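You operate a simulated robot arm through the tools that you are given. There is no shell and no other tool. Be economical: measure what you need, move in short steps, check, and stop when the job is done.

The job below is to be done with a simulated two-armed robot. You get a single attempt, and the scene is never put back.

Task
Carry the seconds tray with both arms and set it on the wooden table.

It is judged by the outcome, as a careful person would: the job done as asked, and still so three seconds after it is handed in. It fails if anything else is knocked over, pushed out of place, dropped, spilled or broken.

Robot
Two 6-joint arms with two-finger grippers on one trunk, on a base that drives. Base frame: it is fixed to the floor where the robot stands at the start and does not move with it; the origin is under the middle of the robot, x ahead of it, y to its left, z up; the surface under the hand at the start is at about z = 840. Lengths are in mm, angles in rad, forces in N, time in s.
The left shoulder is at the start at [60, 143, 875], the right one opposite. With the tool pointing down near the work surface each hand reaches from about 300 to 720 mm from the robot's upright axis, wherever it stands, measured 20 degrees to its own side. Places, roughly: wooden table [900, 2200, 800]. Payload 2.45 kg a hand.
The tool frame of a hand sits at the grasp point between the pads (the TCP): z along the fingers, y along the line on which they close. The tips reach 26 mm beyond it. The gripper opens to 96 mm. The gripper's body begins 69 mm behind the TCP.
Orientation is that of the tool frame in the base frame, as a unit quaternion [w, x, y, z]. With the fingers straight down and closing along the base's y, the tool's x points along the base's -x, its y along +y and its z along -z.

Tools
- The arms move only by the tool apply_moves. It takes "left_increments", "right_increments" or both (then of equal length, played together; a hand with none holds still); each is text: rows parted by semicolons, each of 7 numbers parted by spaces: the shift along the base's x, y, z in mm, then the turn, a rotation vector about the base's x, y, z in rad, then the finger opening in mm, from 0 to 96. In form: x y z wx wy wz grip; .... A call has 1 to 20 rows; each row shifts and turns the commanded pose from where the row before left it. Each row takes 0.2 s and may step no farther than 50 mm and 0.15 rad from the row before; otherwise, or with a gripper value out of range, the whole call is refused. Where a pose cannot be reached the arm comes as near as it can. A force on the tool above 40 N (or 10 N above the force at the start of the call, whichever is more), or a blocked arm, ends the call early, and 0.2 s more pass. Each finger halts on what it meets, pressing with about 26 N; the grip force reading is that of the motor and also rises with nothing between the fingers. The clock runs only during rows and for 0.2 s after the last one: add rows that do not move to give the fingers time. It gives the time, the measured TCP pose, the force on the tool (base axes), the opening and the grip force at its end, in the units of the frame above (readings bear some noise), with the torque about the TCP (base axes, N m) and any sound that the robot's microphone picked up, and new pictures: "views" is both (left out), scene, wrist or none (wrist: the cameras of the hands that moved).
- Cameras (640 x 400 px; columns grow to the right, rows downward): "scene" is now at [134.5, 10.5, 1474.3]; the picture's right is [0.13, -0.99, -0.00], its down [-0.78, -0.10, -0.62] and it looks along [0.61, 0.08, -0.79] (base axes); focal length 286 px, centre (320, 200). "left" rides on the left gripper at [82, -3, -98] in its tool frame; the picture's right is [0.04, 1.00, 0.00], its down [-0.73, 0.03, -0.68] and it looks along [-0.68, 0.03, 0.73] (tool axes); focal length 256 px, centre (320, 200). "right" rides on the right gripper at [81, 3, -98] in its tool frame; the picture's right is [-0.04, 1.00, 0.00], its down [-0.73, -0.03, -0.68] and it looks along [-0.68, -0.03, 0.73] (tool axes); focal length 256 px, centre (320, 200). There is no depth. A picture from a camera that has moved, and an enlarged one, comes with that camera's place and axes in the base frame and with its lens.
- move_column(by): slides the trunk up (or, below 0, down) by that many mm; the arms and the scene camera ride with it, the base frame stays. It gives what a move gives, with no picture.
- steer(legs): drives the robot by 1 to 6 legs, each [ahead, turn to the left] in mm and rad, along the robot's own axes; the way and the turn of a leg run together, so that a leg with both is an arc; at most 1500 mm and 3.142 rad a leg. The arms and the cameras ride along, it lands a little off, and it stops where it bumps. It gives what a move gives, and a new picture of the scene camera.
- pan_tilt(pan, tilt): turns the head with the scene camera to pan (to the left, within 1.501 rad either way) and tilt (down, from -0.506 to 1.204), counted from straight ahead of the robot. It gives what a move gives, and a new picture of the scene camera.
- enlarge(camera, box): a new picture of the part [left, top, right, bottom] of that camera's present view, enlarged. No time passes.
- job_done(): hands the job in; it is judged then, once.

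Work in short steps. Places have to be worked out from the pictures, the camera data and where the tool is seen: move nearer, look again, correct. Check each grasp and each placing, and mend what went wrong. You have 120 turns and 260 pictures in all, those below and enlarged ones among them. Open the grippers and draw the arms clear of the work before you hand the job in, unless the task says otherwise; then end with one line.

The tools are called after ">>>" by a JSON object that holds its "op" and its "data". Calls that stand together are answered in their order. apply_moves: Moves the arms, as the interface text tells. Its arguments: {"type":"object","properties":{"left_increments":{"type":"string"},"right_increments":{"type":"string"},"views":{"type":"string","enum":["both","scene","wrist","none"]}},"required":[]} The other tools are called the same way: move_column (by) slides the trunk up or down; steer (legs) drives the base; pan_tilt (pan, tilt) turns the head that bears the scene camera; enlarge (camera, box) takes an enlarged picture of a part of a camera's view; job_done () hands the job in.

At the start:

```text
time_s: 0.0
left_eef_pos: [514.1, 292.1, 1094.7]
left_tool_rot: [0.001, -0.002, 1.0, 0.0]
left_ft_force: [1.2, 0.6, 0.0]
left_torque: [-0.01, 0.01, 0.03]
left_grip_width: 96.1
left_finger_force: 0.1
right_eef_pos: [430.6, -76.0, 1160.7]
right_tool_rot: [0.0, -0.003, 1.0, 0.0]
right_ft_force: [-0.2, 0.0, -0.3]
right_torque: [0.02, 0.0, 0.0]
right_grip_width: 96.0
right_finger_force: 0.1
trunk travel left (down, up): [-500.0, 90.0]
robot x, y, heading: [-0.9, -0.3, 0.0]
head pan, tilt: [0.131, 0.904]
```

scene: 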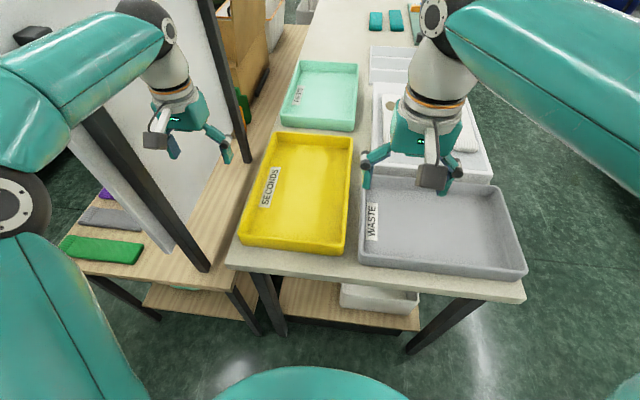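
right: 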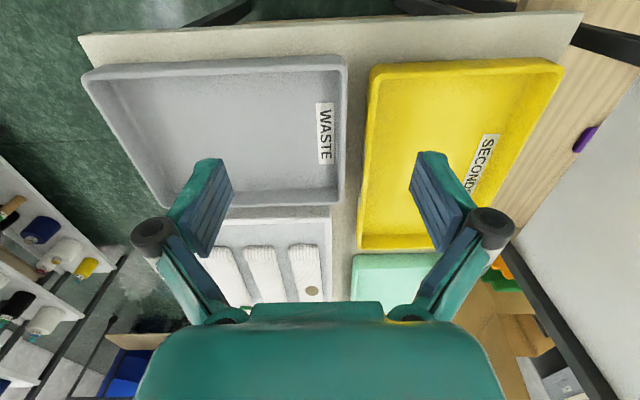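
left: 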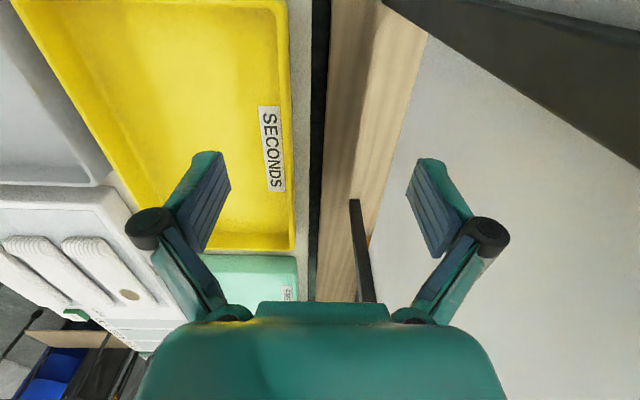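

I take the yellow tray to span about x 440–840, y 0–237. First I'll look around toward the wooden table, then enlarge the tray.

>>> {"op": "enlarge", "data": {"camera": "scene", "box": [220, 100, 420, 300]}}

>>> {"op": "pan_tilt", "data": {"pan": 1.3, "tilt": 0.45}}

>>> {"op": "pan_tilt", "data": {"pan": 0.6, "tilt": 0.5}}

```text
2.00 times, centred on (320, 200) of scene
camera zoom: at [134.5, 10.5, 1474.3], right [0.13, -0.99, 0.0], down [-0.78, -0.1, -0.62], along [0.61, 0.08, -0.79], focal length 571 px, centre (320, 200)
```

zoom: 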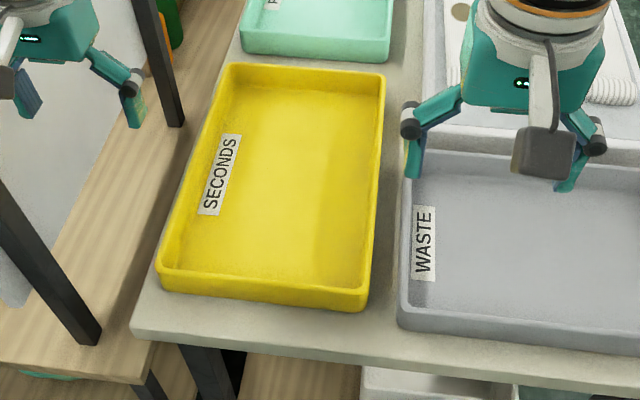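

```text
time_s: 1.4
left_eef_pos: [515.2, 292.8, 1095.6]
left_tool_rot: [0.0, -0.002, 1.0, 0.0]
left_ft_force: [-0.7, -0.2, -0.4]
left_torque: [-0.01, 0.0, 0.0]
left_grip_width: 96.1
left_finger_force: 0.1
right_eef_pos: [429.7, -77.5, 1161.6]
right_tool_rot: [0.0, -0.003, 1.0, 0.0]
right_ft_force: [0.3, 0.3, 0.2]
right_torque: [0.02, -0.02, 0.0]
right_grip_width: 95.9
right_finger_force: 0.0
trunk travel left (down, up): [-500.0, 90.0]
robot x, y, heading: [2.1, -2.9, 0.003]
head pan, tilt: [1.3, 0.45]
camera scene: at [84.4, 89.3, 1512.9], right [0.96, -0.27, 0.0], down [-0.12, -0.42, -0.9], along [0.24, 0.87, -0.44], focal length 286 px, centre (320, 200)
```

scene: 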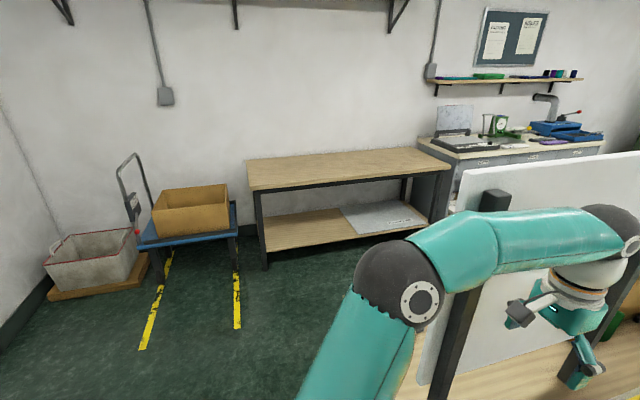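

```text
time_s: 2.5
left_eef_pos: [514.9, 291.2, 1096.3]
left_tool_rot: [0.0, -0.002, 1.0, 0.0]
left_ft_force: [-0.7, 0.1, -1.4]
left_torque: [0.0, -0.02, -0.02]
left_grip_width: 96.1
left_finger_force: 0.0
right_eef_pos: [430.0, -75.9, 1160.8]
right_tool_rot: [0.001, -0.002, 1.0, 0.0]
right_ft_force: [0.0, -0.2, 0.0]
right_torque: [0.0, -0.02, 0.0]
right_grip_width: 95.8
right_finger_force: 0.1
trunk travel left (down, up): [-500.0, 90.0]
robot x, y, heading: [1.0, 1.4, 0.001]
head pan, tilt: [0.6, 0.499]
camera scene: at [134.8, 52.2, 1508.4], right [0.57, -0.82, 0.0], down [-0.4, -0.27, -0.88], along [0.72, 0.5, -0.48], focal length 286 px, centre (320, 200)
```

scene: 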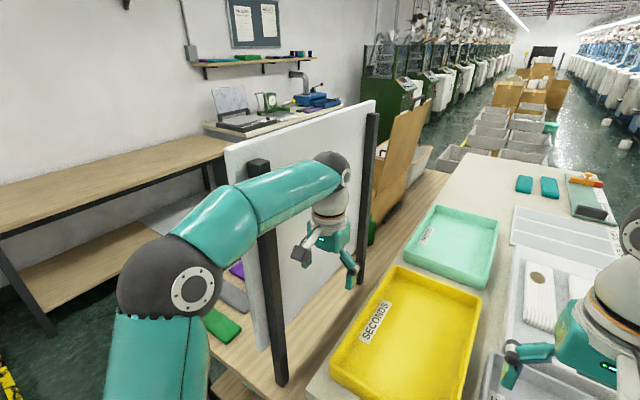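

The empty wooden table on the left is the target. I'll aim the head back at the tray and bring both hands inward over the middle of its side walls, staying high.

>>> {"op": "pan_tilt", "data": {"pan": 0.1, "tilt": 0.8}}

>>> {"op": "apply_moves", "data": {"left_increments": "0 -18 0 0 0 0 80;0 -18 0 0 0 0 60;0 -18 0 0 0 0 40;42 0 -10 0 0 0 36;42 0 -20 0 0 0 36;40 0 -20 0 0 0 36", "right_increments": "35 13 -25 0 0 0 80;35 13 -25 0 0 0 60;35 13 -25 0 0 0 40;35 13 -25 0 0 0 36;35 13 -25 0 0 0 36;35 12 -10 0 0 0 36", "views": "both"}}

```text
time_s: 3.4
left_eef_pos: [515.4, 291.7, 1095.0]
left_tool_rot: [0.001, -0.003, 1.0, 0.0]
left_ft_force: [0.1, -0.8, 0.3]
left_torque: [-0.01, 0.01, 0.01]
left_grip_width: 95.8
left_finger_force: 0.0
right_eef_pos: [429.3, -76.5, 1161.4]
right_tool_rot: [-0.001, -0.003, 1.0, 0.001]
right_ft_force: [-0.1, -1.0, 0.2]
right_torque: [-0.01, -0.02, 0.01]
right_grip_width: 96.0
right_finger_force: 0.0
trunk travel left (down, up): [-500.0, 90.0]
robot x, y, heading: [-1.4, 1.4, -0.003]
head pan, tilt: [0.099, 0.799]
camera scene: at [140.0, 8.9, 1482.5], right [0.1, -0.99, 0.0], down [-0.71, -0.07, -0.7], along [0.69, 0.07, -0.72], focal length 286 px, centre (320, 200)
```

scene: 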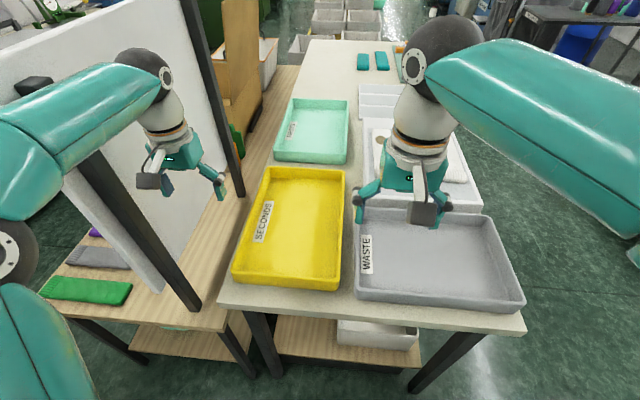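

```text
time_s: 4.8
left_eef_pos: [635.1, 236.1, 1042.1]
left_tool_rot: [-0.001, -0.003, 1.0, 0.0]
left_ft_force: [-0.2, -0.8, -0.3]
left_torque: [0.0, 0.01, 0.02]
left_grip_width: 36.1
left_finger_force: 0.0
left hand out of reach, approached as far as the arm can: row 6
right_eef_pos: [614.2, -4.3, 1016.0]
right_tool_rot: [-0.002, -0.003, 1.0, 0.0]
right_ft_force: [0.2, 0.9, 0.3]
right_torque: [-0.03, 0.0, 0.02]
right_grip_width: 35.9
right_finger_force: 0.1
right hand out of reach, approached as far as the arm can: row 6
trunk travel left (down, up): [-500.0, 90.0]
robot x, y, heading: [5.3, -0.0, 0.002]
head pan, tilt: [0.099, 0.799]
camera scene: at [141.9, 8.8, 1482.2], right [0.1, -0.99, 0.0], down [-0.71, -0.07, -0.7], along [0.69, 0.07, -0.72], focal length 286 px, centre (320, 200)
camera right: at [532.3, -2.6, 1113.9], right [0.04, 1.0, 0.0], down [0.74, -0.03, 0.68], along [0.68, -0.02, -0.74], focal length 256 px, centre (320, 200)
camera left: at [553.1, 232.2, 1140.3], right [-0.04, 1.0, 0.0], down [0.74, 0.03, 0.68], along [0.68, 0.03, -0.74], focal length 256 px, centre (320, 200)
```

scene: 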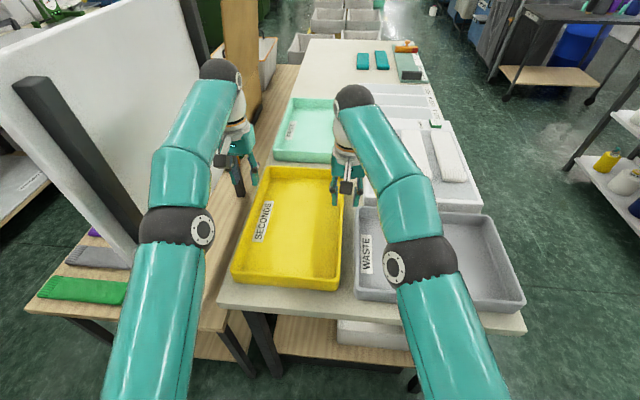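
right: 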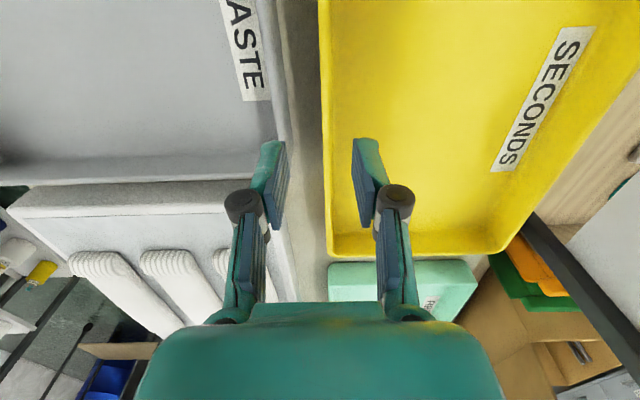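
left: 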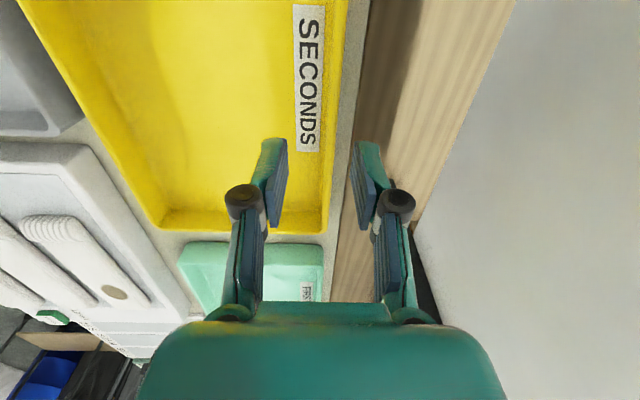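

Reach is limited at this height but better lower down. The right wall is near y≈-2, with roughly a 28 mm gap to the waste tray, and the left wall is near y≈252. I'll lower both hands to just above the rim and look again.

>>> {"op": "apply_moves", "data": {"left_increments": "2 5 -35 0 0 0 30;2 5 -35 0 0 0 30;2 4 -20 0 0 0 30;0 0 0 0 0 0 30", "right_increments": "2 0 -30 0 0 0 30;2 0 -30 0 0 0 30;1 0 -10 0 0 0 30;0 0 0 0 0 0 30", "views": "both"}}

```text
time_s: 5.8
left_eef_pos: [639.2, 250.5, 950.6]
left_tool_rot: [0.0, -0.003, 1.0, -0.001]
left_ft_force: [-0.1, 0.4, -0.2]
left_torque: [0.01, 0.03, 0.0]
left_grip_width: 30.0
left_finger_force: 0.1
right_eef_pos: [617.5, -4.5, 947.9]
right_tool_rot: [-0.001, -0.003, 1.0, -0.001]
right_ft_force: [0.3, -0.6, 0.1]
right_torque: [0.0, 0.01, 0.0]
right_grip_width: 29.8
right_finger_force: 0.1
trunk travel left (down, up): [-500.0, 90.0]
robot x, y, heading: [-0.2, 0.1, -0.0]
head pan, tilt: [0.099, 0.799]
camera scene: at [140.2, 8.7, 1482.4], right [0.1, -0.99, 0.0], down [-0.71, -0.07, -0.7], along [0.69, 0.07, -0.72], focal length 286 px, centre (320, 200)
camera right: at [535.7, -2.9, 1045.6], right [0.04, 1.0, 0.0], down [0.73, -0.03, 0.68], along [0.68, -0.02, -0.73], focal length 256 px, centre (320, 200)
camera left: at [558.4, 245.9, 1049.1], right [-0.04, 1.0, 0.0], down [0.73, 0.03, 0.68], along [0.68, 0.03, -0.73], focal length 256 px, centre (320, 200)
```

scene: 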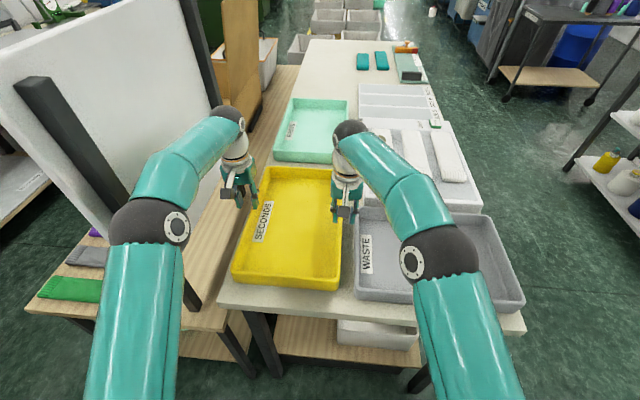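
right: 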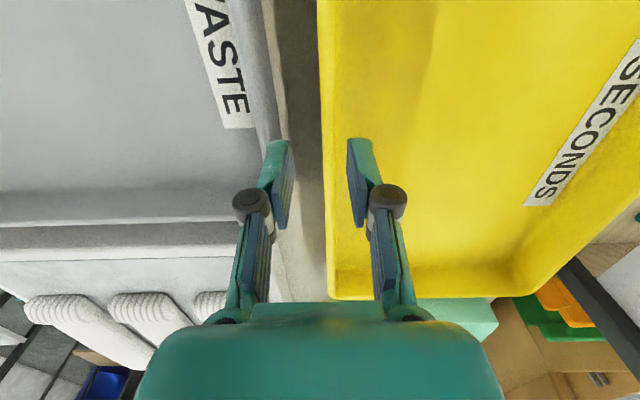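
left: 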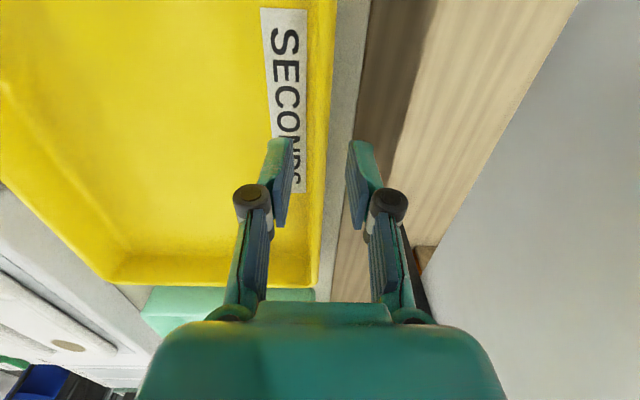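

The two right-camera views put the rim at z≈885. I'll enlarge both wrist views to fix the wall's y positions.

>>> {"op": "enlarge", "data": {"camera": "right", "box": [240, 40, 400, 140]}}

>>> {"op": "enlarge", "data": {"camera": "left", "box": [240, 80, 400, 180]}}

```text
4.00 times, centred on (320, 90) of right
camera zoom: at [535.7, -2.9, 1045.6], right [0.04, 1.0, 0.0], down [0.73, -0.03, 0.68], along [0.68, -0.02, -0.73], focal length 1024 px, centre (320, 640)
```

zoom: 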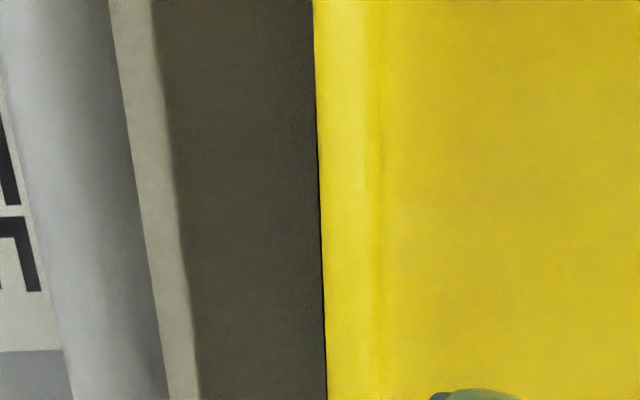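

```text
4.00 times, centred on (320, 130) of left
camera zoom: at [558.4, 245.9, 1049.1], right [-0.04, 1.0, 0.0], down [0.73, 0.03, 0.68], along [0.68, 0.03, -0.73], focal length 1024 px, centre (320, 480)
```

zoom: 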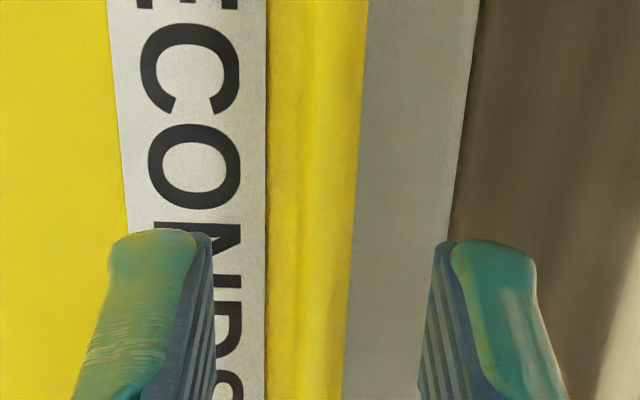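

Right wall centre is y≈0 (outer face -4, gap 28 mm) and left wall centre is y≈252. I'll line both hands up at x≈647, still just above the rim.

>>> {"op": "apply_moves", "data": {"left_increments": "4 1 -10 0 0 0 28;4 0 -10 0 0 0 28;0 0 0 0 0 0 28", "right_increments": "15 2 -10 0 0 0 26;15 2 -8 0 0 0 26;0 0 0 0 0 0 26", "views": "wrist"}}

```text
time_s: 6.6
left_eef_pos: [647.2, 253.5, 932.0]
left_tool_rot: [0.0, -0.003, 1.0, 0.001]
left_ft_force: [-0.2, 1.2, -0.3]
left_torque: [0.02, 0.03, 0.02]
left_grip_width: 27.8
left_finger_force: 0.1
right_eef_pos: [638.4, -1.9, 932.9]
right_tool_rot: [0.0, -0.003, 1.0, 0.0]
right_ft_force: [0.4, 0.0, -0.8]
right_torque: [-0.02, -0.03, -0.02]
right_grip_width: 26.0
right_finger_force: 0.1
right hand out of reach, approached as far as the arm can: row 2
trunk travel left (down, up): [-500.0, 90.0]
robot x, y, heading: [1.4, -0.6, 0.001]
head pan, tilt: [0.099, 0.799]
camera right: at [557.3, 0.3, 1030.9], right [0.03, 1.0, 0.0], down [0.74, -0.03, 0.68], along [0.68, -0.02, -0.74], focal length 256 px, centre (320, 200)
camera left: at [565.6, 247.5, 1030.5], right [-0.05, 1.0, 0.0], down [0.73, 0.03, 0.68], along [0.68, 0.03, -0.73], focal length 256 px, centre (320, 200)
```

right: 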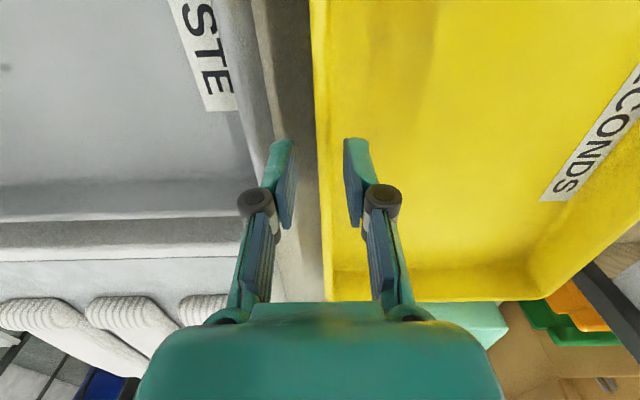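
left: 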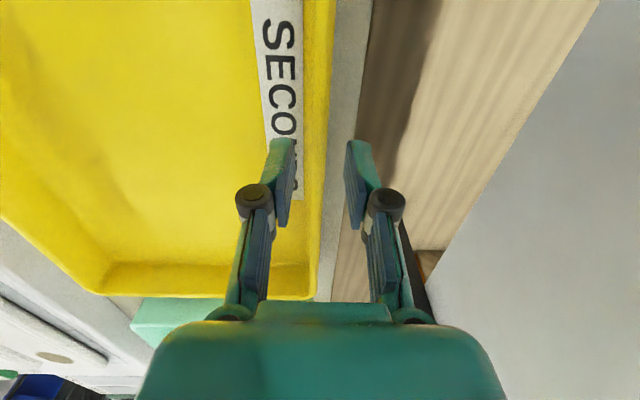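

The right arm is at its reach limit at x≈638. There is clear floor between the base and the table, so I'll creep ahead 35 mm, with the fingertips still above the rim.

>>> {"op": "steer", "data": {"legs": [[35, 0]]}}

```text
time_s: 7.4
left_eef_pos: [682.9, 251.9, 931.9]
left_tool_rot: [-0.002, -0.003, 1.0, 0.0]
left_ft_force: [-0.3, -0.2, -0.4]
left_torque: [-0.01, 0.06, 0.02]
left_grip_width: 28.1
left_finger_force: 0.0
right_eef_pos: [675.8, -1.3, 930.5]
right_tool_rot: [-0.002, -0.003, 1.0, -0.001]
right_ft_force: [-0.1, 0.1, -0.4]
right_torque: [0.02, 0.06, -0.01]
right_grip_width: 26.0
right_finger_force: 0.1
trunk travel left (down, up): [-500.0, 90.0]
robot x, y, heading: [36.7, -3.1, 0.002]
head pan, tilt: [0.099, 0.799]
camera scene: at [179.3, 8.9, 1482.0], right [0.1, -0.99, 0.0], down [-0.72, -0.07, -0.69], along [0.69, 0.07, -0.72], focal length 286 px, centre (320, 200)
```

scene: 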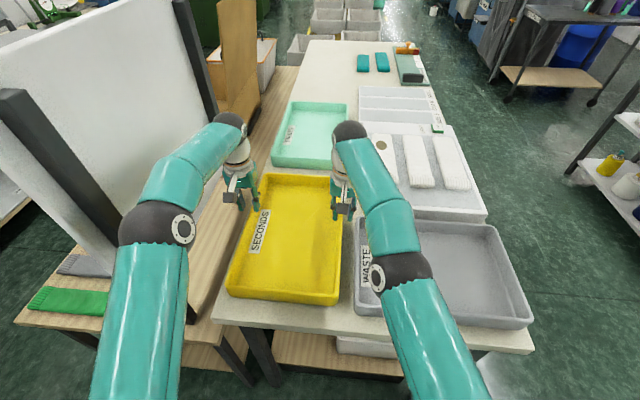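

Both hands have slack now. I'll draw them back to x≈650 and lower until the tips sit just inside the rim.

>>> {"op": "apply_moves", "data": {"left_increments": "-16 0 0 0 0 0 28;-17 0 0 0 0 0 28;0 0 -14 0 0 0 28;0 0 -14 0 0 0 28;0 0 0 0 0 0 28", "right_increments": "-13 1 0 0 0 0 26;-13 1 0 0 0 0 26;0 0 -13 0 0 0 26;0 0 -13 0 0 0 26;0 0 0 0 0 0 26", "views": "wrist"}}

```text
time_s: 8.6
left_eef_pos: [649.7, 251.1, 904.7]
left_tool_rot: [0.001, -0.002, 1.0, 0.0]
left_ft_force: [-0.6, 0.0, 0.2]
left_torque: [-0.02, 0.03, -0.03]
left_grip_width: 28.0
left_finger_force: 0.1
right_eef_pos: [670.6, 8.8, 913.3]
right_tool_rot: [-0.002, -0.002, 1.0, 0.0]
right_ft_force: [0.7, -0.2, -0.5]
right_torque: [0.0, 0.01, 0.01]
right_grip_width: 25.8
right_finger_force: 0.2
right hand out of reach, approached as far as the arm can: row 1, 2, 4
trunk travel left (down, up): [-500.0, 90.0]
robot x, y, heading: [31.6, -0.2, -0.001]
head pan, tilt: [0.099, 0.799]
camera right: at [590.0, 10.4, 1011.0], right [0.04, 1.0, 0.0], down [0.74, -0.03, 0.68], along [0.68, -0.02, -0.74], focal length 256 px, centre (320, 200)
camera left: at [568.2, 247.1, 1001.9], right [-0.05, 1.0, 0.0], down [0.73, 0.03, 0.68], along [0.68, 0.03, -0.73], focal length 256 px, centre (320, 200)
```

right: 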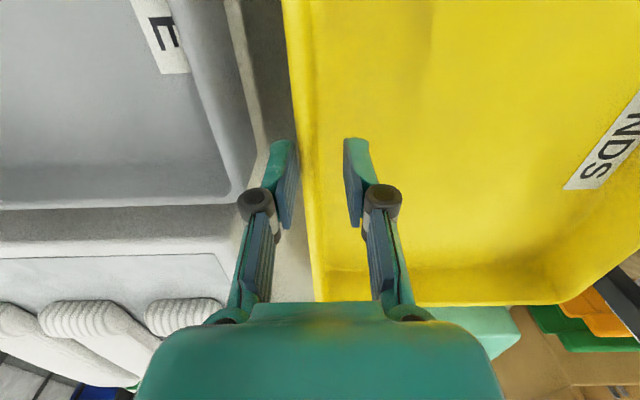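
left: 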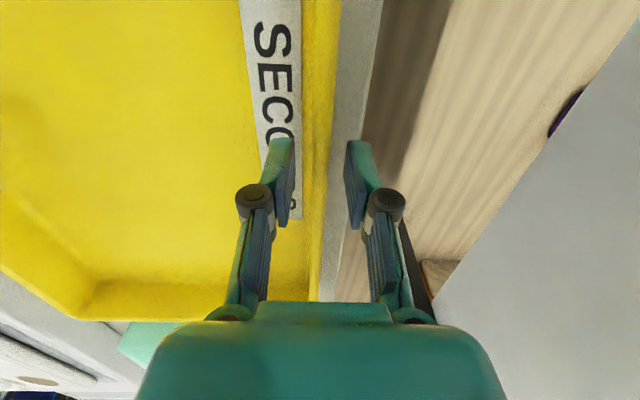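

The right hand slid off to (671, 9). I'll raise it and step back toward x=650, y=0 while the left holds.

>>> {"op": "apply_moves", "data": {"right_increments": "0 0 12 0 0 0 26;0 0 12 0 0 0 26;-10 -4 0 0 0 0 26;-10 -5 0 0 0 0 26;0 0 0 0 0 0 26", "views": "wrist"}}

```text
time_s: 9.8
left_eef_pos: [649.1, 250.7, 903.8]
left_tool_rot: [0.0, -0.003, 1.0, 0.0]
left_ft_force: [0.0, -0.5, -0.2]
left_torque: [0.01, -0.01, 0.02]
left_grip_width: 27.7
left_finger_force: 0.1
right_eef_pos: [651.1, 0.3, 935.8]
right_tool_rot: [-0.001, -0.003, 1.0, 0.001]
right_ft_force: [-0.1, 0.4, 1.3]
right_torque: [-0.04, 0.01, -0.02]
right_grip_width: 25.8
right_finger_force: 0.0
trunk travel left (down, up): [-500.0, 90.0]
robot x, y, heading: [34.4, -1.3, -0.002]
head pan, tilt: [0.099, 0.799]
camera right: at [569.4, 1.8, 1034.6], right [0.04, 1.0, 0.0], down [0.73, -0.03, 0.68], along [0.68, -0.02, -0.73], focal length 256 px, centre (320, 200)
```

right: 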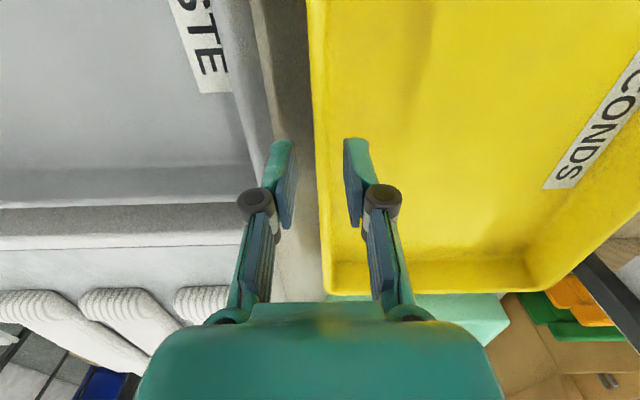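

The right hand is now at (651, 0). I'll lower it until its tips straddle the wall.

>>> {"op": "apply_moves", "data": {"right_increments": "0 0 -10 0 0 0 26;0 0 -10 0 0 0 26;0 0 -10 0 0 0 26;0 0 0 0 0 0 26", "views": "wrist"}}

>>> {"op": "enlarge", "data": {"camera": "right", "box": [220, 90, 420, 215]}}

>>> {"op": "enlarge", "data": {"camera": "left", "box": [220, 90, 420, 215]}}

```text
time_s: 10.8
left_eef_pos: [648.7, 251.4, 903.2]
left_tool_rot: [-0.001, -0.003, 1.0, 0.0]
left_ft_force: [0.2, 0.1, 0.2]
left_torque: [0.03, 0.02, -0.02]
left_grip_width: 27.9
left_finger_force: 0.0
right_eef_pos: [651.8, -1.4, 906.8]
right_tool_rot: [0.0, -0.003, 1.0, 0.0]
right_ft_force: [0.8, 0.5, -0.4]
right_torque: [0.0, 0.01, 0.01]
right_grip_width: 25.8
right_finger_force: 0.1
trunk travel left (down, up): [-500.0, 90.0]
robot x, y, heading: [35.9, 2.2, -0.001]
head pan, tilt: [0.099, 0.799]
camera right: at [569.8, 1.2, 1004.5], right [0.04, 1.0, 0.0], down [0.73, -0.03, 0.68], along [0.68, -0.02, -0.74], focal length 256 px, centre (320, 200)
```

right: 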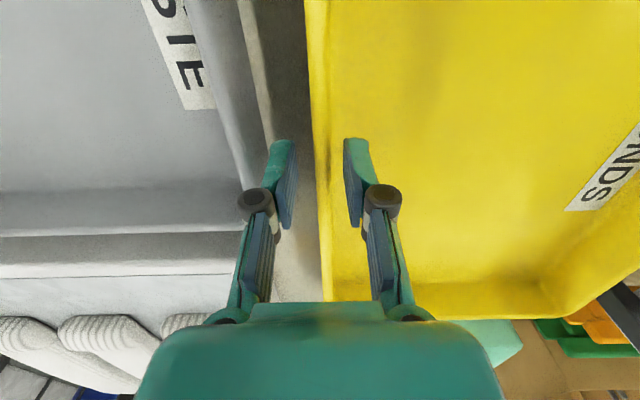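

```text
3.20 times, centred on (320, 152) of right
camera zoom: at [569.8, 1.2, 1004.5], right [0.04, 1.0, 0.0], down [0.73, -0.03, 0.68], along [0.68, -0.02, -0.74], focal length 819 px, centre (320, 352)
```

zoom: 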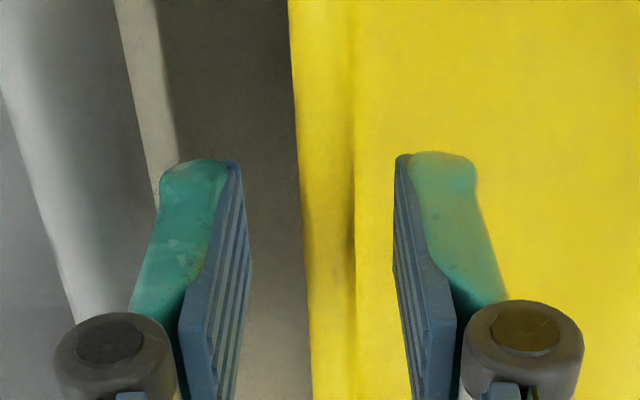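

```text
3.20 times, centred on (320, 152) of left
camera zoom: at [568.1, 247.1, 1002.1], right [-0.05, 1.0, 0.0], down [0.73, 0.03, 0.68], along [0.68, 0.03, -0.73], focal length 819 px, centre (320, 352)
```

zoom: 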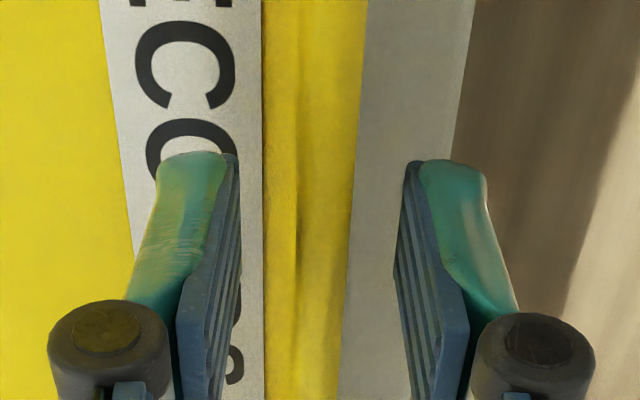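

The wall sits centred between both finger pairs. The right hand's outer knuckle could meet the waste rim, so I'll narrow the opening before the last few mm of descent.

>>> {"op": "apply_moves", "data": {"left_increments": "0 0 0 0 0 0 24;0 1 -5 0 0 0 24;0 0 -5 0 0 0 24;0 0 -6 0 0 0 24;0 0 0 0 0 0 24", "right_increments": "0 2 0 0 0 0 18;0 1 -5 0 0 0 18;0 0 -5 0 0 0 18;0 0 -8 0 0 0 18;0 0 0 0 0 0 18", "views": "wrist"}}

>>> {"op": "enlarge", "data": {"camera": "right", "box": [220, 90, 420, 215]}}

```text
time_s: 12.0
left_eef_pos: [647.5, 253.0, 888.2]
left_tool_rot: [0.0, -0.003, 1.0, 0.0]
left_ft_force: [-1.4, -0.1, -0.2]
left_torque: [-0.02, -0.02, 0.03]
left_grip_width: 24.2
left_finger_force: 0.1
right_eef_pos: [651.3, 2.3, 888.1]
right_tool_rot: [-0.001, -0.003, 1.0, 0.0]
right_ft_force: [0.6, 0.0, -0.3]
right_torque: [0.03, -0.03, -0.01]
right_grip_width: 17.8
right_finger_force: 0.1
trunk travel left (down, up): [-500.0, 90.0]
robot x, y, heading: [36.0, 0.3, 0.001]
head pan, tilt: [0.099, 0.799]
camera right: at [569.9, 4.5, 986.6], right [0.04, 1.0, 0.0], down [0.73, -0.03, 0.68], along [0.68, -0.02, -0.74], focal length 256 px, centre (320, 200)
camera left: at [567.0, 248.6, 986.6], right [-0.05, 1.0, 0.0], down [0.73, 0.03, 0.68], along [0.68, 0.03, -0.74], focal length 256 px, centre (320, 200)
```

right: 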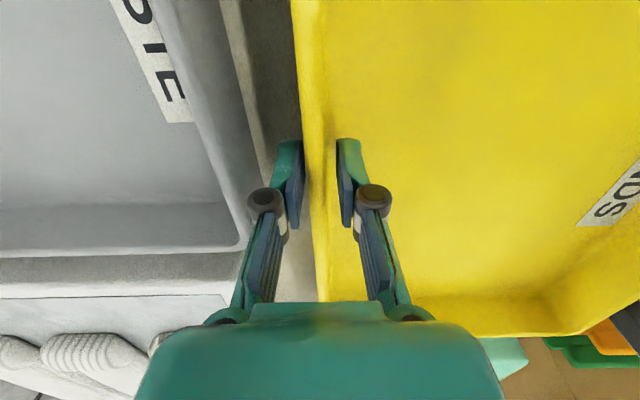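
left: 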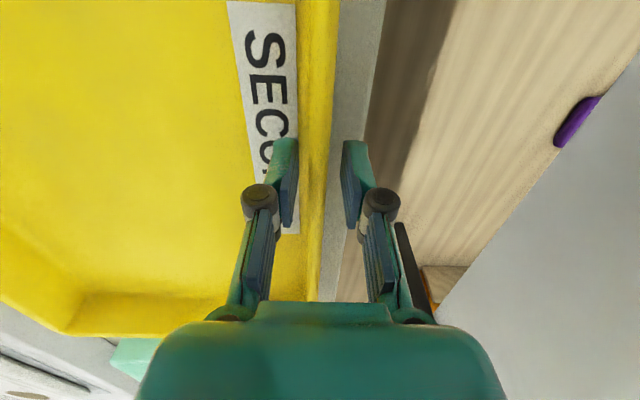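

```text
3.20 times, centred on (320, 152) of right
camera zoom: at [569.9, 4.5, 986.6], right [0.04, 1.0, 0.0], down [0.73, -0.03, 0.68], along [0.68, -0.02, -0.74], focal length 819 px, centre (320, 352)
```

zoom: 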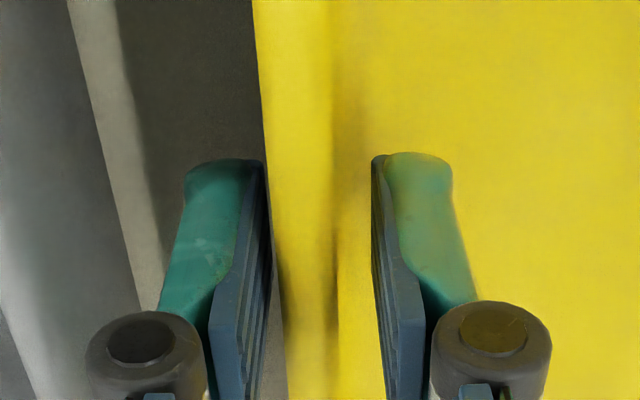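

There's no contact, and both hands straddle the walls at z 888. I'll go down another 4 mm and close both grippers.

>>> {"op": "apply_moves", "data": {"left_increments": "0 0 -4 0 0 0 24;0 0 0 0 0 0 10;0 0 0 0 0 0 0;0 0 0 0 0 0 0;0 0 0 0 0 0 0", "right_increments": "0 -1 -4 0 0 0 18;0 0 0 0 0 0 10;0 0 0 0 0 0 0;0 0 0 0 0 0 0;0 0 0 0 0 0 0", "views": "both"}}

```text
time_s: 13.2
left_eef_pos: [648.1, 252.5, 884.9]
left_tool_rot: [-0.001, -0.003, 1.0, 0.001]
left_ft_force: [-0.2, 1.4, 0.0]
left_torque: [0.06, -0.04, -0.04]
left_grip_width: 9.1
left_finger_force: 26.0
right_eef_pos: [651.2, 0.4, 884.6]
right_tool_rot: [-0.001, -0.003, 1.0, 0.0]
right_ft_force: [-0.1, -2.5, 0.1]
right_torque: [-0.06, -0.36, -0.02]
right_grip_width: 8.9
right_finger_force: 26.0
trunk travel left (down, up): [-500.0, 90.0]
robot x, y, heading: [37.9, -1.9, -0.002]
head pan, tilt: [0.099, 0.799]
camera scene: at [175.9, 8.7, 1482.4], right [0.1, -0.99, 0.0], down [-0.71, -0.07, -0.7], along [0.69, 0.07, -0.72], focal length 286 px, centre (320, 200)
camera right: at [569.8, 3.5, 982.2], right [0.04, 1.0, 0.0], down [0.73, -0.03, 0.68], along [0.68, -0.02, -0.74], focal length 256 px, centre (320, 200)
camera left: at [567.1, 248.1, 983.1], right [-0.05, 1.0, 0.0], down [0.73, 0.03, 0.68], along [0.68, 0.03, -0.74], focal length 256 px, centre (320, 200)
```

scene: 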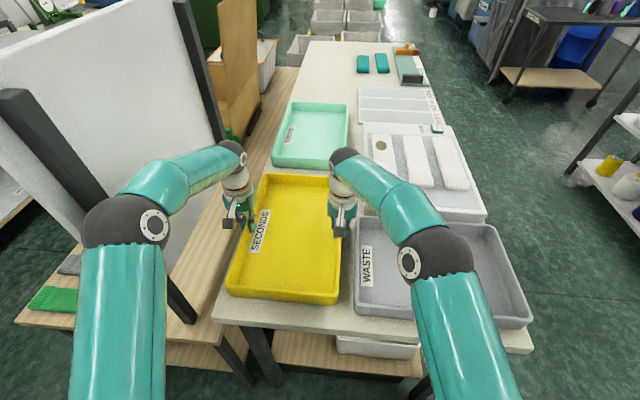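
right: 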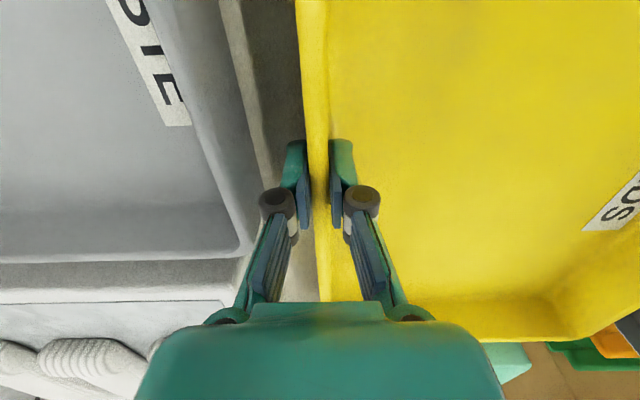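
left: 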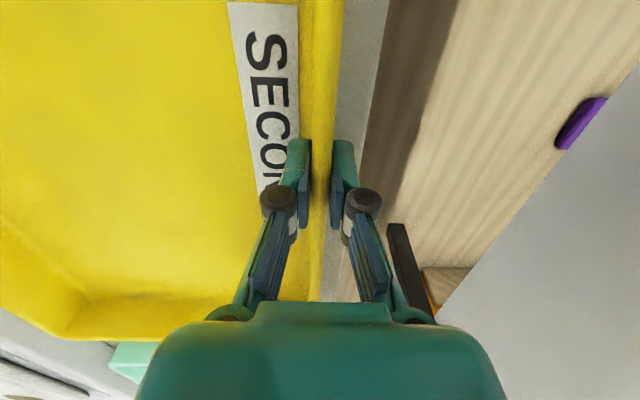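

Both grippers hold the walls, with 9 mm openings and 26 N grip readings. I'll lift gently with the column so the arm posture doesn't change.

>>> {"op": "move_column", "data": {"by": 20}}

>>> {"op": "move_column", "data": {"by": 65}}

>>> {"op": "apply_moves", "data": {"left_increments": "0 0 0 0 0 0 0", "right_increments": "0 0 0 0 0 0 0", "views": "both"}}

```text
time_s: 13.9
left_eef_pos: [648.5, 252.5, 904.8]
left_tool_rot: [-0.001, -0.003, 1.0, 0.0]
left_ft_force: [0.2, 4.4, -2.6]
left_torque: [0.08, 0.1, -0.04]
left_grip_width: 8.8
left_finger_force: 25.3
right_eef_pos: [652.4, 1.1, 903.7]
right_tool_rot: [-0.001, -0.003, 1.0, 0.0]
right_ft_force: [-0.3, -3.4, -2.1]
right_torque: [-0.09, -0.03, -0.02]
right_grip_width: 8.7
right_finger_force: 26.0
trunk travel left (down, up): [-520.0, 70.0]
robot x, y, heading: [36.3, 0.6, -0.0]
head pan, tilt: [0.099, 0.799]
```

```text
time_s: 14.9
left_eef_pos: [649.4, 253.3, 970.3]
left_tool_rot: [-0.001, -0.002, 1.0, 0.001]
left_ft_force: [-0.1, 5.8, -2.9]
left_torque: [0.14, 0.09, -0.05]
left_grip_width: 8.7
left_finger_force: 25.5
right_eef_pos: [651.3, 1.0, 968.8]
right_tool_rot: [0.0, -0.002, 1.0, 0.0]
right_ft_force: [-0.1, -4.9, -2.2]
right_torque: [-0.14, -0.02, -0.04]
right_grip_width: 8.8
right_finger_force: 25.1
trunk travel left (down, up): [-585.0, 5.0]
robot x, y, heading: [35.4, 1.6, -0.001]
head pan, tilt: [0.099, 0.799]
```

```text
time_s: 15.3
left_eef_pos: [648.0, 253.4, 969.4]
left_tool_rot: [0.0, -0.002, 1.0, 0.0]
left_ft_force: [-0.2, 6.0, -1.3]
left_torque: [0.16, 0.08, -0.05]
left_grip_width: 8.9
left_finger_force: 25.9
right_eef_pos: [652.0, 1.7, 968.6]
right_tool_rot: [0.0, -0.003, 1.0, 0.0]
right_ft_force: [0.9, -6.2, -1.7]
right_torque: [-0.11, -0.04, -0.04]
right_grip_width: 8.9
right_finger_force: 26.5
trunk travel left (down, up): [-585.0, 5.0]
robot x, y, heading: [39.4, 2.9, 0.002]
head pan, tilt: [0.099, 0.799]
camera scene: at [176.6, 9.0, 1567.3], right [0.1, -0.99, 0.0], down [-0.71, -0.07, -0.7], along [0.69, 0.07, -0.72], focal length 286 px, centre (320, 200)
camera right: at [570.2, 3.7, 1066.9], right [0.04, 1.0, 0.0], down [0.74, -0.03, 0.68], along [0.68, -0.02, -0.74], focal length 256 px, centre (320, 200)
camera left: at [567.6, 248.3, 1067.8], right [-0.05, 1.0, 0.0], down [0.73, 0.03, 0.68], along [0.68, 0.03, -0.74], focal length 256 px, centre (320, 200)
```

scene: 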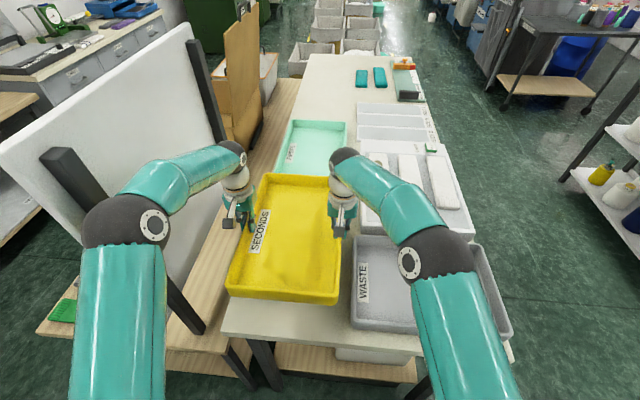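
right: 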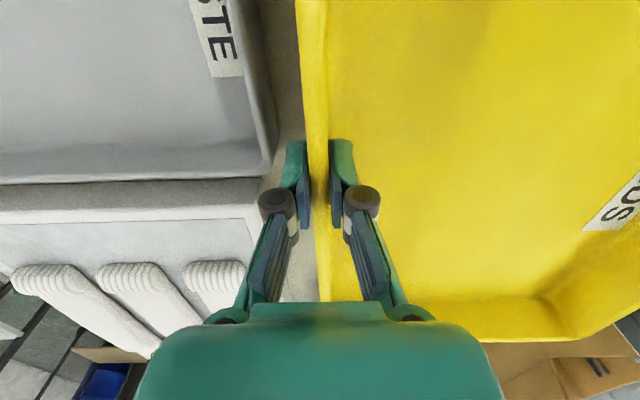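
left: 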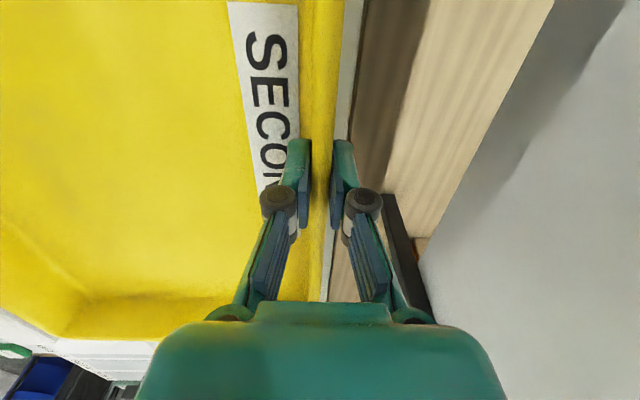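

The tray is off the table, level and held evenly. I'll back straight out in two legs.

>>> {"op": "steer", "data": {"legs": [[-250, 0], [-300, 0]]}}

```text
time_s: 18.9
left_eef_pos: [117.2, 260.1, 970.3]
left_tool_rot: [-0.002, -0.009, 1.0, 0.0]
left_ft_force: [1.2, 0.6, -3.3]
left_torque: [-0.01, 0.0, 0.08]
left_grip_width: 8.7
left_finger_force: 26.2
right_eef_pos: [123.2, 9.2, 969.0]
right_tool_rot: [-0.001, -0.009, 1.0, 0.0]
right_ft_force: [0.3, -0.7, -3.1]
right_torque: [0.03, 0.11, 0.02]
right_grip_width: 8.8
right_finger_force: 25.8
trunk travel left (down, up): [-585.0, 5.0]
robot x, y, heading: [-498.2, -0.7, 0.022]
head pan, tilt: [0.099, 0.799]
stopped in leg 2: the robot was blocked; the commanded pose is now the measured one
camera scene: at [-350.6, 11.8, 1567.0], right [0.12, -0.99, 0.0], down [-0.71, -0.08, -0.69], along [0.69, 0.08, -0.72], focal length 286 px, centre (320, 200)
```

scene: 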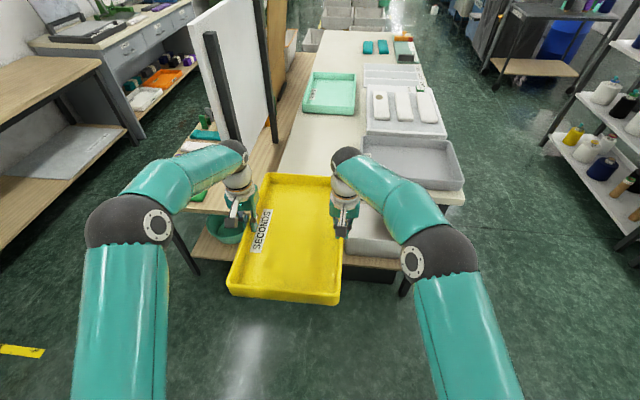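

The base bumped something behind at x≈-498. I'll pull the tray 100 mm toward the robot to shrink the turning radius, then ease forward a little.

>>> {"op": "apply_moves", "data": {"left_increments": "-10 0 0 0 0 0 0;-20 0 0 0 0 0 0;-20 0 0 0 0 0 0;-20 0 0 0 0 0 0;-20 0 0 0 0 0 0;-10 0 0 0 0 0 0", "right_increments": "-10 0 0 0 0 0 0;-20 0 0 0 0 0 0;-20 0 0 0 0 0 0;-20 0 0 0 0 0 0;-20 0 0 0 0 0 0;-10 0 0 0 0 0 0", "views": "none"}}

>>> {"op": "steer", "data": {"legs": [[60, 0]]}}

>>> {"op": "pan_tilt", "data": {"pan": 1.5, "tilt": 0.7}}

```text
time_s: 20.3
left_eef_pos: [16.5, 260.0, 972.3]
left_tool_rot: [-0.001, -0.007, 1.0, 0.0]
left_ft_force: [-2.3, -1.4, -3.0]
left_torque: [-0.08, -0.36, -0.27]
left_grip_width: 8.8
left_finger_force: 26.0
right_eef_pos: [22.1, 9.1, 969.8]
right_tool_rot: [-0.001, -0.008, 1.0, 0.001]
right_ft_force: [2.0, 1.9, -2.2]
right_torque: [0.06, 0.38, -0.19]
right_grip_width: 8.9
right_finger_force: 25.4
trunk travel left (down, up): [-585.0, 5.0]
robot x, y, heading: [-495.4, 3.9, 0.018]
head pan, tilt: [0.099, 0.799]
```

```text
time_s: 21.3
left_eef_pos: [78.8, 261.1, 970.9]
left_tool_rot: [-0.003, -0.008, 1.0, 0.001]
left_ft_force: [-0.8, -0.7, -3.5]
left_torque: [-0.05, 0.21, -0.23]
left_grip_width: 9.1
left_finger_force: 26.6
right_eef_pos: [84.7, 9.6, 969.4]
right_tool_rot: [-0.001, -0.009, 1.0, 0.0]
right_ft_force: [2.1, 0.9, -3.4]
right_torque: [0.07, -0.05, -0.17]
right_grip_width: 9.2
right_finger_force: 26.0
trunk travel left (down, up): [-585.0, 5.0]
robot x, y, heading: [-437.0, 0.6, 0.018]
head pan, tilt: [0.099, 0.799]
camera scene: at [-289.9, 13.4, 1566.9], right [0.12, -0.99, 0.0], down [-0.71, -0.08, -0.69], along [0.69, 0.08, -0.72], focal length 286 px, centre (320, 200)
```

scene: 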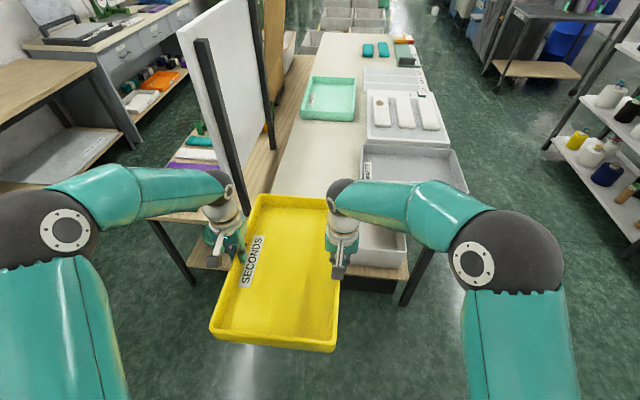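

```text
time_s: 22.8
left_eef_pos: [76.3, 260.5, 972.0]
left_tool_rot: [-0.001, -0.007, 1.0, 0.001]
left_ft_force: [-1.4, -0.2, -2.3]
left_torque: [-0.01, 0.06, -0.16]
left_grip_width: 8.9
left_finger_force: 26.3
right_eef_pos: [81.9, 10.0, 970.1]
right_tool_rot: [0.0, -0.006, 1.0, 0.0]
right_ft_force: [1.3, 0.3, -2.5]
right_torque: [0.02, 0.01, -0.16]
right_grip_width: 8.8
right_finger_force: 26.2
trunk travel left (down, up): [-585.0, 5.0]
robot x, y, heading: [-434.6, 5.4, 0.017]
head pan, tilt: [1.499, 0.7]
camera scene: at [-369.1, 88.6, 1575.7], right [1.0, -0.05, 0.0], down [-0.04, -0.64, -0.76], along [0.04, 0.76, -0.64], focal length 286 px, centre (320, 200)
```

scene: 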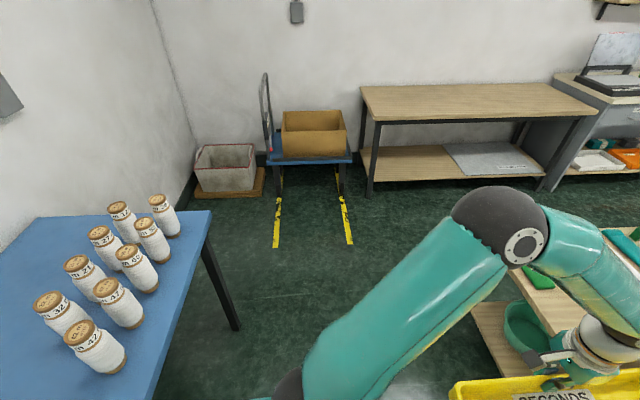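

Behind is a blue table of thread cones, still standing, with its edge at x≈-795. I'll centre the tray and tuck it in further so it clears the panel post, then ease forward and turn left.

>>> {"op": "apply_moves", "data": {"left_increments": "-5 -8 0 0 0 0 0;-10 -14 0 0 0 0 0;-10 -16 0 0 0 0 0;-10 -16 0 0 0 0 0;-10 -16 0 0 0 0 0;-10 -16 0 0 0 0 0;-10 -14 0 0 0 0 0;-5 -8 0 0 0 0 0", "right_increments": "-5 -8 0 0 0 0 0;-10 -14 0 0 0 0 0;-10 -16 0 0 0 0 0;-10 -16 0 0 0 0 0;-10 -16 0 0 0 0 0;-10 -16 0 0 0 0 0;-10 -14 0 0 0 0 0;-5 -8 0 0 0 0 0", "views": "none"}}

>>> {"op": "pan_tilt", "data": {"pan": 0.4, "tilt": 0.8}}

```text
time_s: 24.6
left_eef_pos: [7.5, 152.9, 972.4]
left_tool_rot: [-0.001, -0.008, 1.0, 0.001]
left_ft_force: [-3.1, -5.1, -2.3]
left_torque: [-0.09, 0.5, -0.36]
left_grip_width: 8.7
left_finger_force: 26.1
right_eef_pos: [12.4, -98.3, 972.9]
right_tool_rot: [0.0, -0.007, 1.0, 0.001]
right_ft_force: [3.1, 5.4, -2.2]
right_torque: [0.17, -0.45, -0.33]
right_grip_width: 8.5
right_finger_force: 26.0
trunk travel left (down, up): [-585.0, 5.0]
robot x, y, heading: [-435.0, -0.6, 0.017]
head pan, tilt: [1.499, 0.7]
```

```text
time_s: 25.9
left_eef_pos: [8.2, 152.8, 973.3]
left_tool_rot: [-0.001, -0.008, 1.0, 0.0]
left_ft_force: [-1.9, -10.0, -1.8]
left_torque: [-0.23, 0.03, -0.35]
left_grip_width: 8.9
left_finger_force: 25.6
right_eef_pos: [11.4, -98.5, 973.1]
right_tool_rot: [-0.001, -0.007, 1.0, 0.001]
right_ft_force: [3.4, 9.5, -3.1]
right_torque: [0.26, -0.02, -0.36]
right_grip_width: 8.6
right_finger_force: 25.7
trunk travel left (down, up): [-585.0, 5.0]
robot x, y, heading: [-431.6, 4.0, 0.021]
head pan, tilt: [0.4, 0.799]
camera scene: at [-300.2, 36.5, 1567.4], right [0.41, -0.91, 0.0], down [-0.66, -0.29, -0.7], along [0.64, 0.28, -0.72], focal length 286 px, centre (320, 200)
```

scene: 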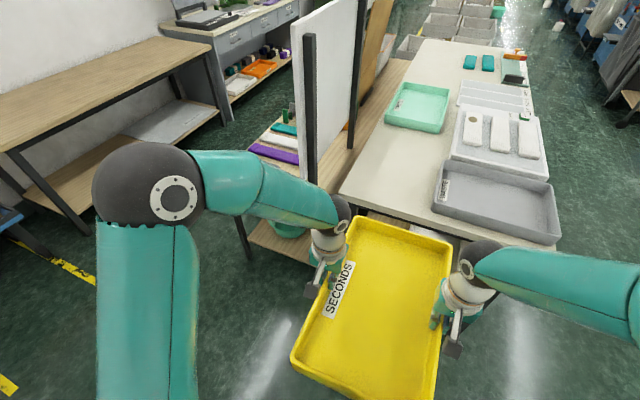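

The tray is centred and held steady, apart from a slight outward pull that I'll relax by 1 mm per hand. Then I'll go forward 60 mm and turn left in two steps.

>>> {"op": "apply_moves", "data": {"left_increments": "0 -1 0 0 0 0 0;0 0 0 0 0 0 0", "right_increments": "0 1 0 0 0 0 0;0 0 0 0 0 0 0", "views": "none"}}

>>> {"op": "steer", "data": {"legs": [[60, 0], [0, 0.7]]}}

```text
time_s: 26.6
left_eef_pos: [7.0, 152.9, 972.7]
left_tool_rot: [-0.002, -0.008, 1.0, 0.001]
left_ft_force: [-2.6, 2.7, -2.0]
left_torque: [0.09, -0.03, -0.33]
left_grip_width: 8.7
left_finger_force: 25.9
right_eef_pos: [11.4, -96.9, 972.0]
right_tool_rot: [-0.001, -0.008, 1.0, -0.001]
right_ft_force: [2.1, -2.7, -3.3]
right_torque: [-0.08, 0.02, -0.38]
right_grip_width: 8.8
right_finger_force: 25.6
trunk travel left (down, up): [-585.0, 5.0]
robot x, y, heading: [-432.4, 1.0, 0.016]
head pan, tilt: [0.4, 0.799]
```

```text
time_s: 29.6
left_eef_pos: [-134.8, 403.7, 971.7]
left_tool_rot: [-0.002, -0.351, 0.936, 0.0]
left_ft_force: [-18.3, 18.6, -2.6]
left_torque: [0.42, 0.33, -0.28]
left_grip_width: 8.7
left_finger_force: 25.5
right_eef_pos: [29.5, 213.6, 971.5]
right_tool_rot: [-0.001, -0.351, 0.936, -0.001]
right_ft_force: [19.1, -17.2, -1.9]
right_torque: [-0.51, -0.35, -0.35]
right_grip_width: 8.8
right_finger_force: 26.2
trunk travel left (down, up): [-585.0, 5.0]
robot x, y, heading: [-357.5, -20.3, 0.721]
head pan, tilt: [0.4, 0.799]
camera scene: at [-273.7, 93.7, 1567.3], right [0.9, -0.44, 0.0], down [-0.32, -0.65, -0.7], along [0.3, 0.63, -0.72], focal length 286 px, centre (320, 200)
```

scene: 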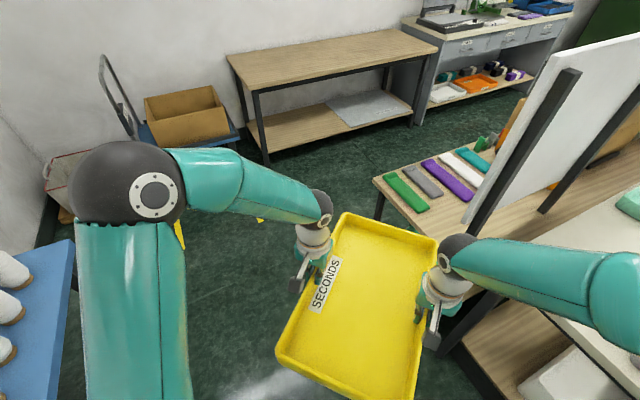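

The hands now squeeze the tray slightly, so I'll ease them outward 1 mm each along the grip line. Then I'll finish the turn to face +y.

>>> {"op": "apply_moves", "data": {"left_increments": "-0.7 0.7 0 0 0 0 0;0 0 0 0 0 0 0", "right_increments": "0.7 -0.7 0 0 0 0 0;0 0 0 0 0 0 0", "views": "none"}}

>>> {"op": "steer", "data": {"legs": [[0, 0.84]]}}

```text
time_s: 30.2
left_eef_pos: [-137.3, 403.5, 971.5]
left_tool_rot: [-0.001, -0.351, 0.936, -0.001]
left_ft_force: [5.6, -7.7, -3.0]
left_torque: [-0.51, 0.12, -0.15]
left_grip_width: 8.8
left_finger_force: 26.1
right_eef_pos: [27.7, 216.3, 972.0]
right_tool_rot: [0.001, -0.351, 0.936, -0.001]
right_ft_force: [-6.0, 8.1, -1.6]
right_torque: [0.38, -0.15, -0.26]
right_grip_width: 8.7
right_finger_force: 26.1
trunk travel left (down, up): [-585.0, 5.0]
robot x, y, heading: [-354.2, -24.7, 0.717]
head pan, tilt: [0.4, 0.799]
```

```text
time_s: 33.1
left_eef_pos: [-526.0, 426.3, 973.0]
left_tool_rot: [-0.002, -0.704, 0.71, -0.001]
left_ft_force: [24.7, -1.8, -2.0]
left_torque: [-0.04, -0.53, -0.24]
left_grip_width: 8.9
left_finger_force: 26.2
right_eef_pos: [-275.0, 424.3, 972.9]
right_tool_rot: [0.0, -0.704, 0.71, 0.0]
right_ft_force: [-23.9, 1.7, -1.4]
right_torque: [-0.03, 0.6, -0.22]
right_grip_width: 9.0
right_finger_force: 25.9
trunk travel left (down, up): [-585.0, 5.0]
robot x, y, heading: [-315.4, -18.6, 1.553]
head pan, tilt: [0.4, 0.799]
camera scene: at [-345.0, 118.7, 1567.2], right [0.93, 0.37, 0.0], down [0.27, -0.67, -0.7], along [-0.26, 0.65, -0.72], focal length 286 px, centre (320, 200)
```

scene: 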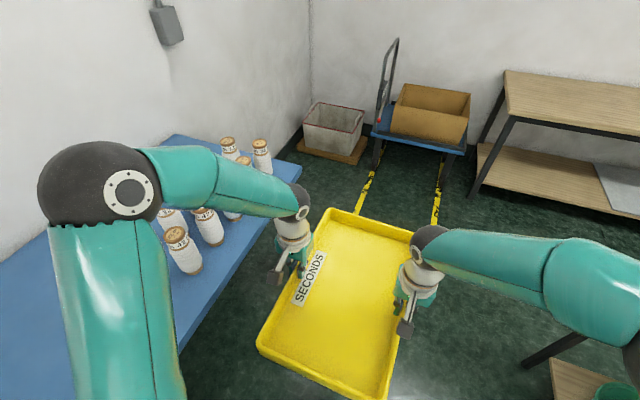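

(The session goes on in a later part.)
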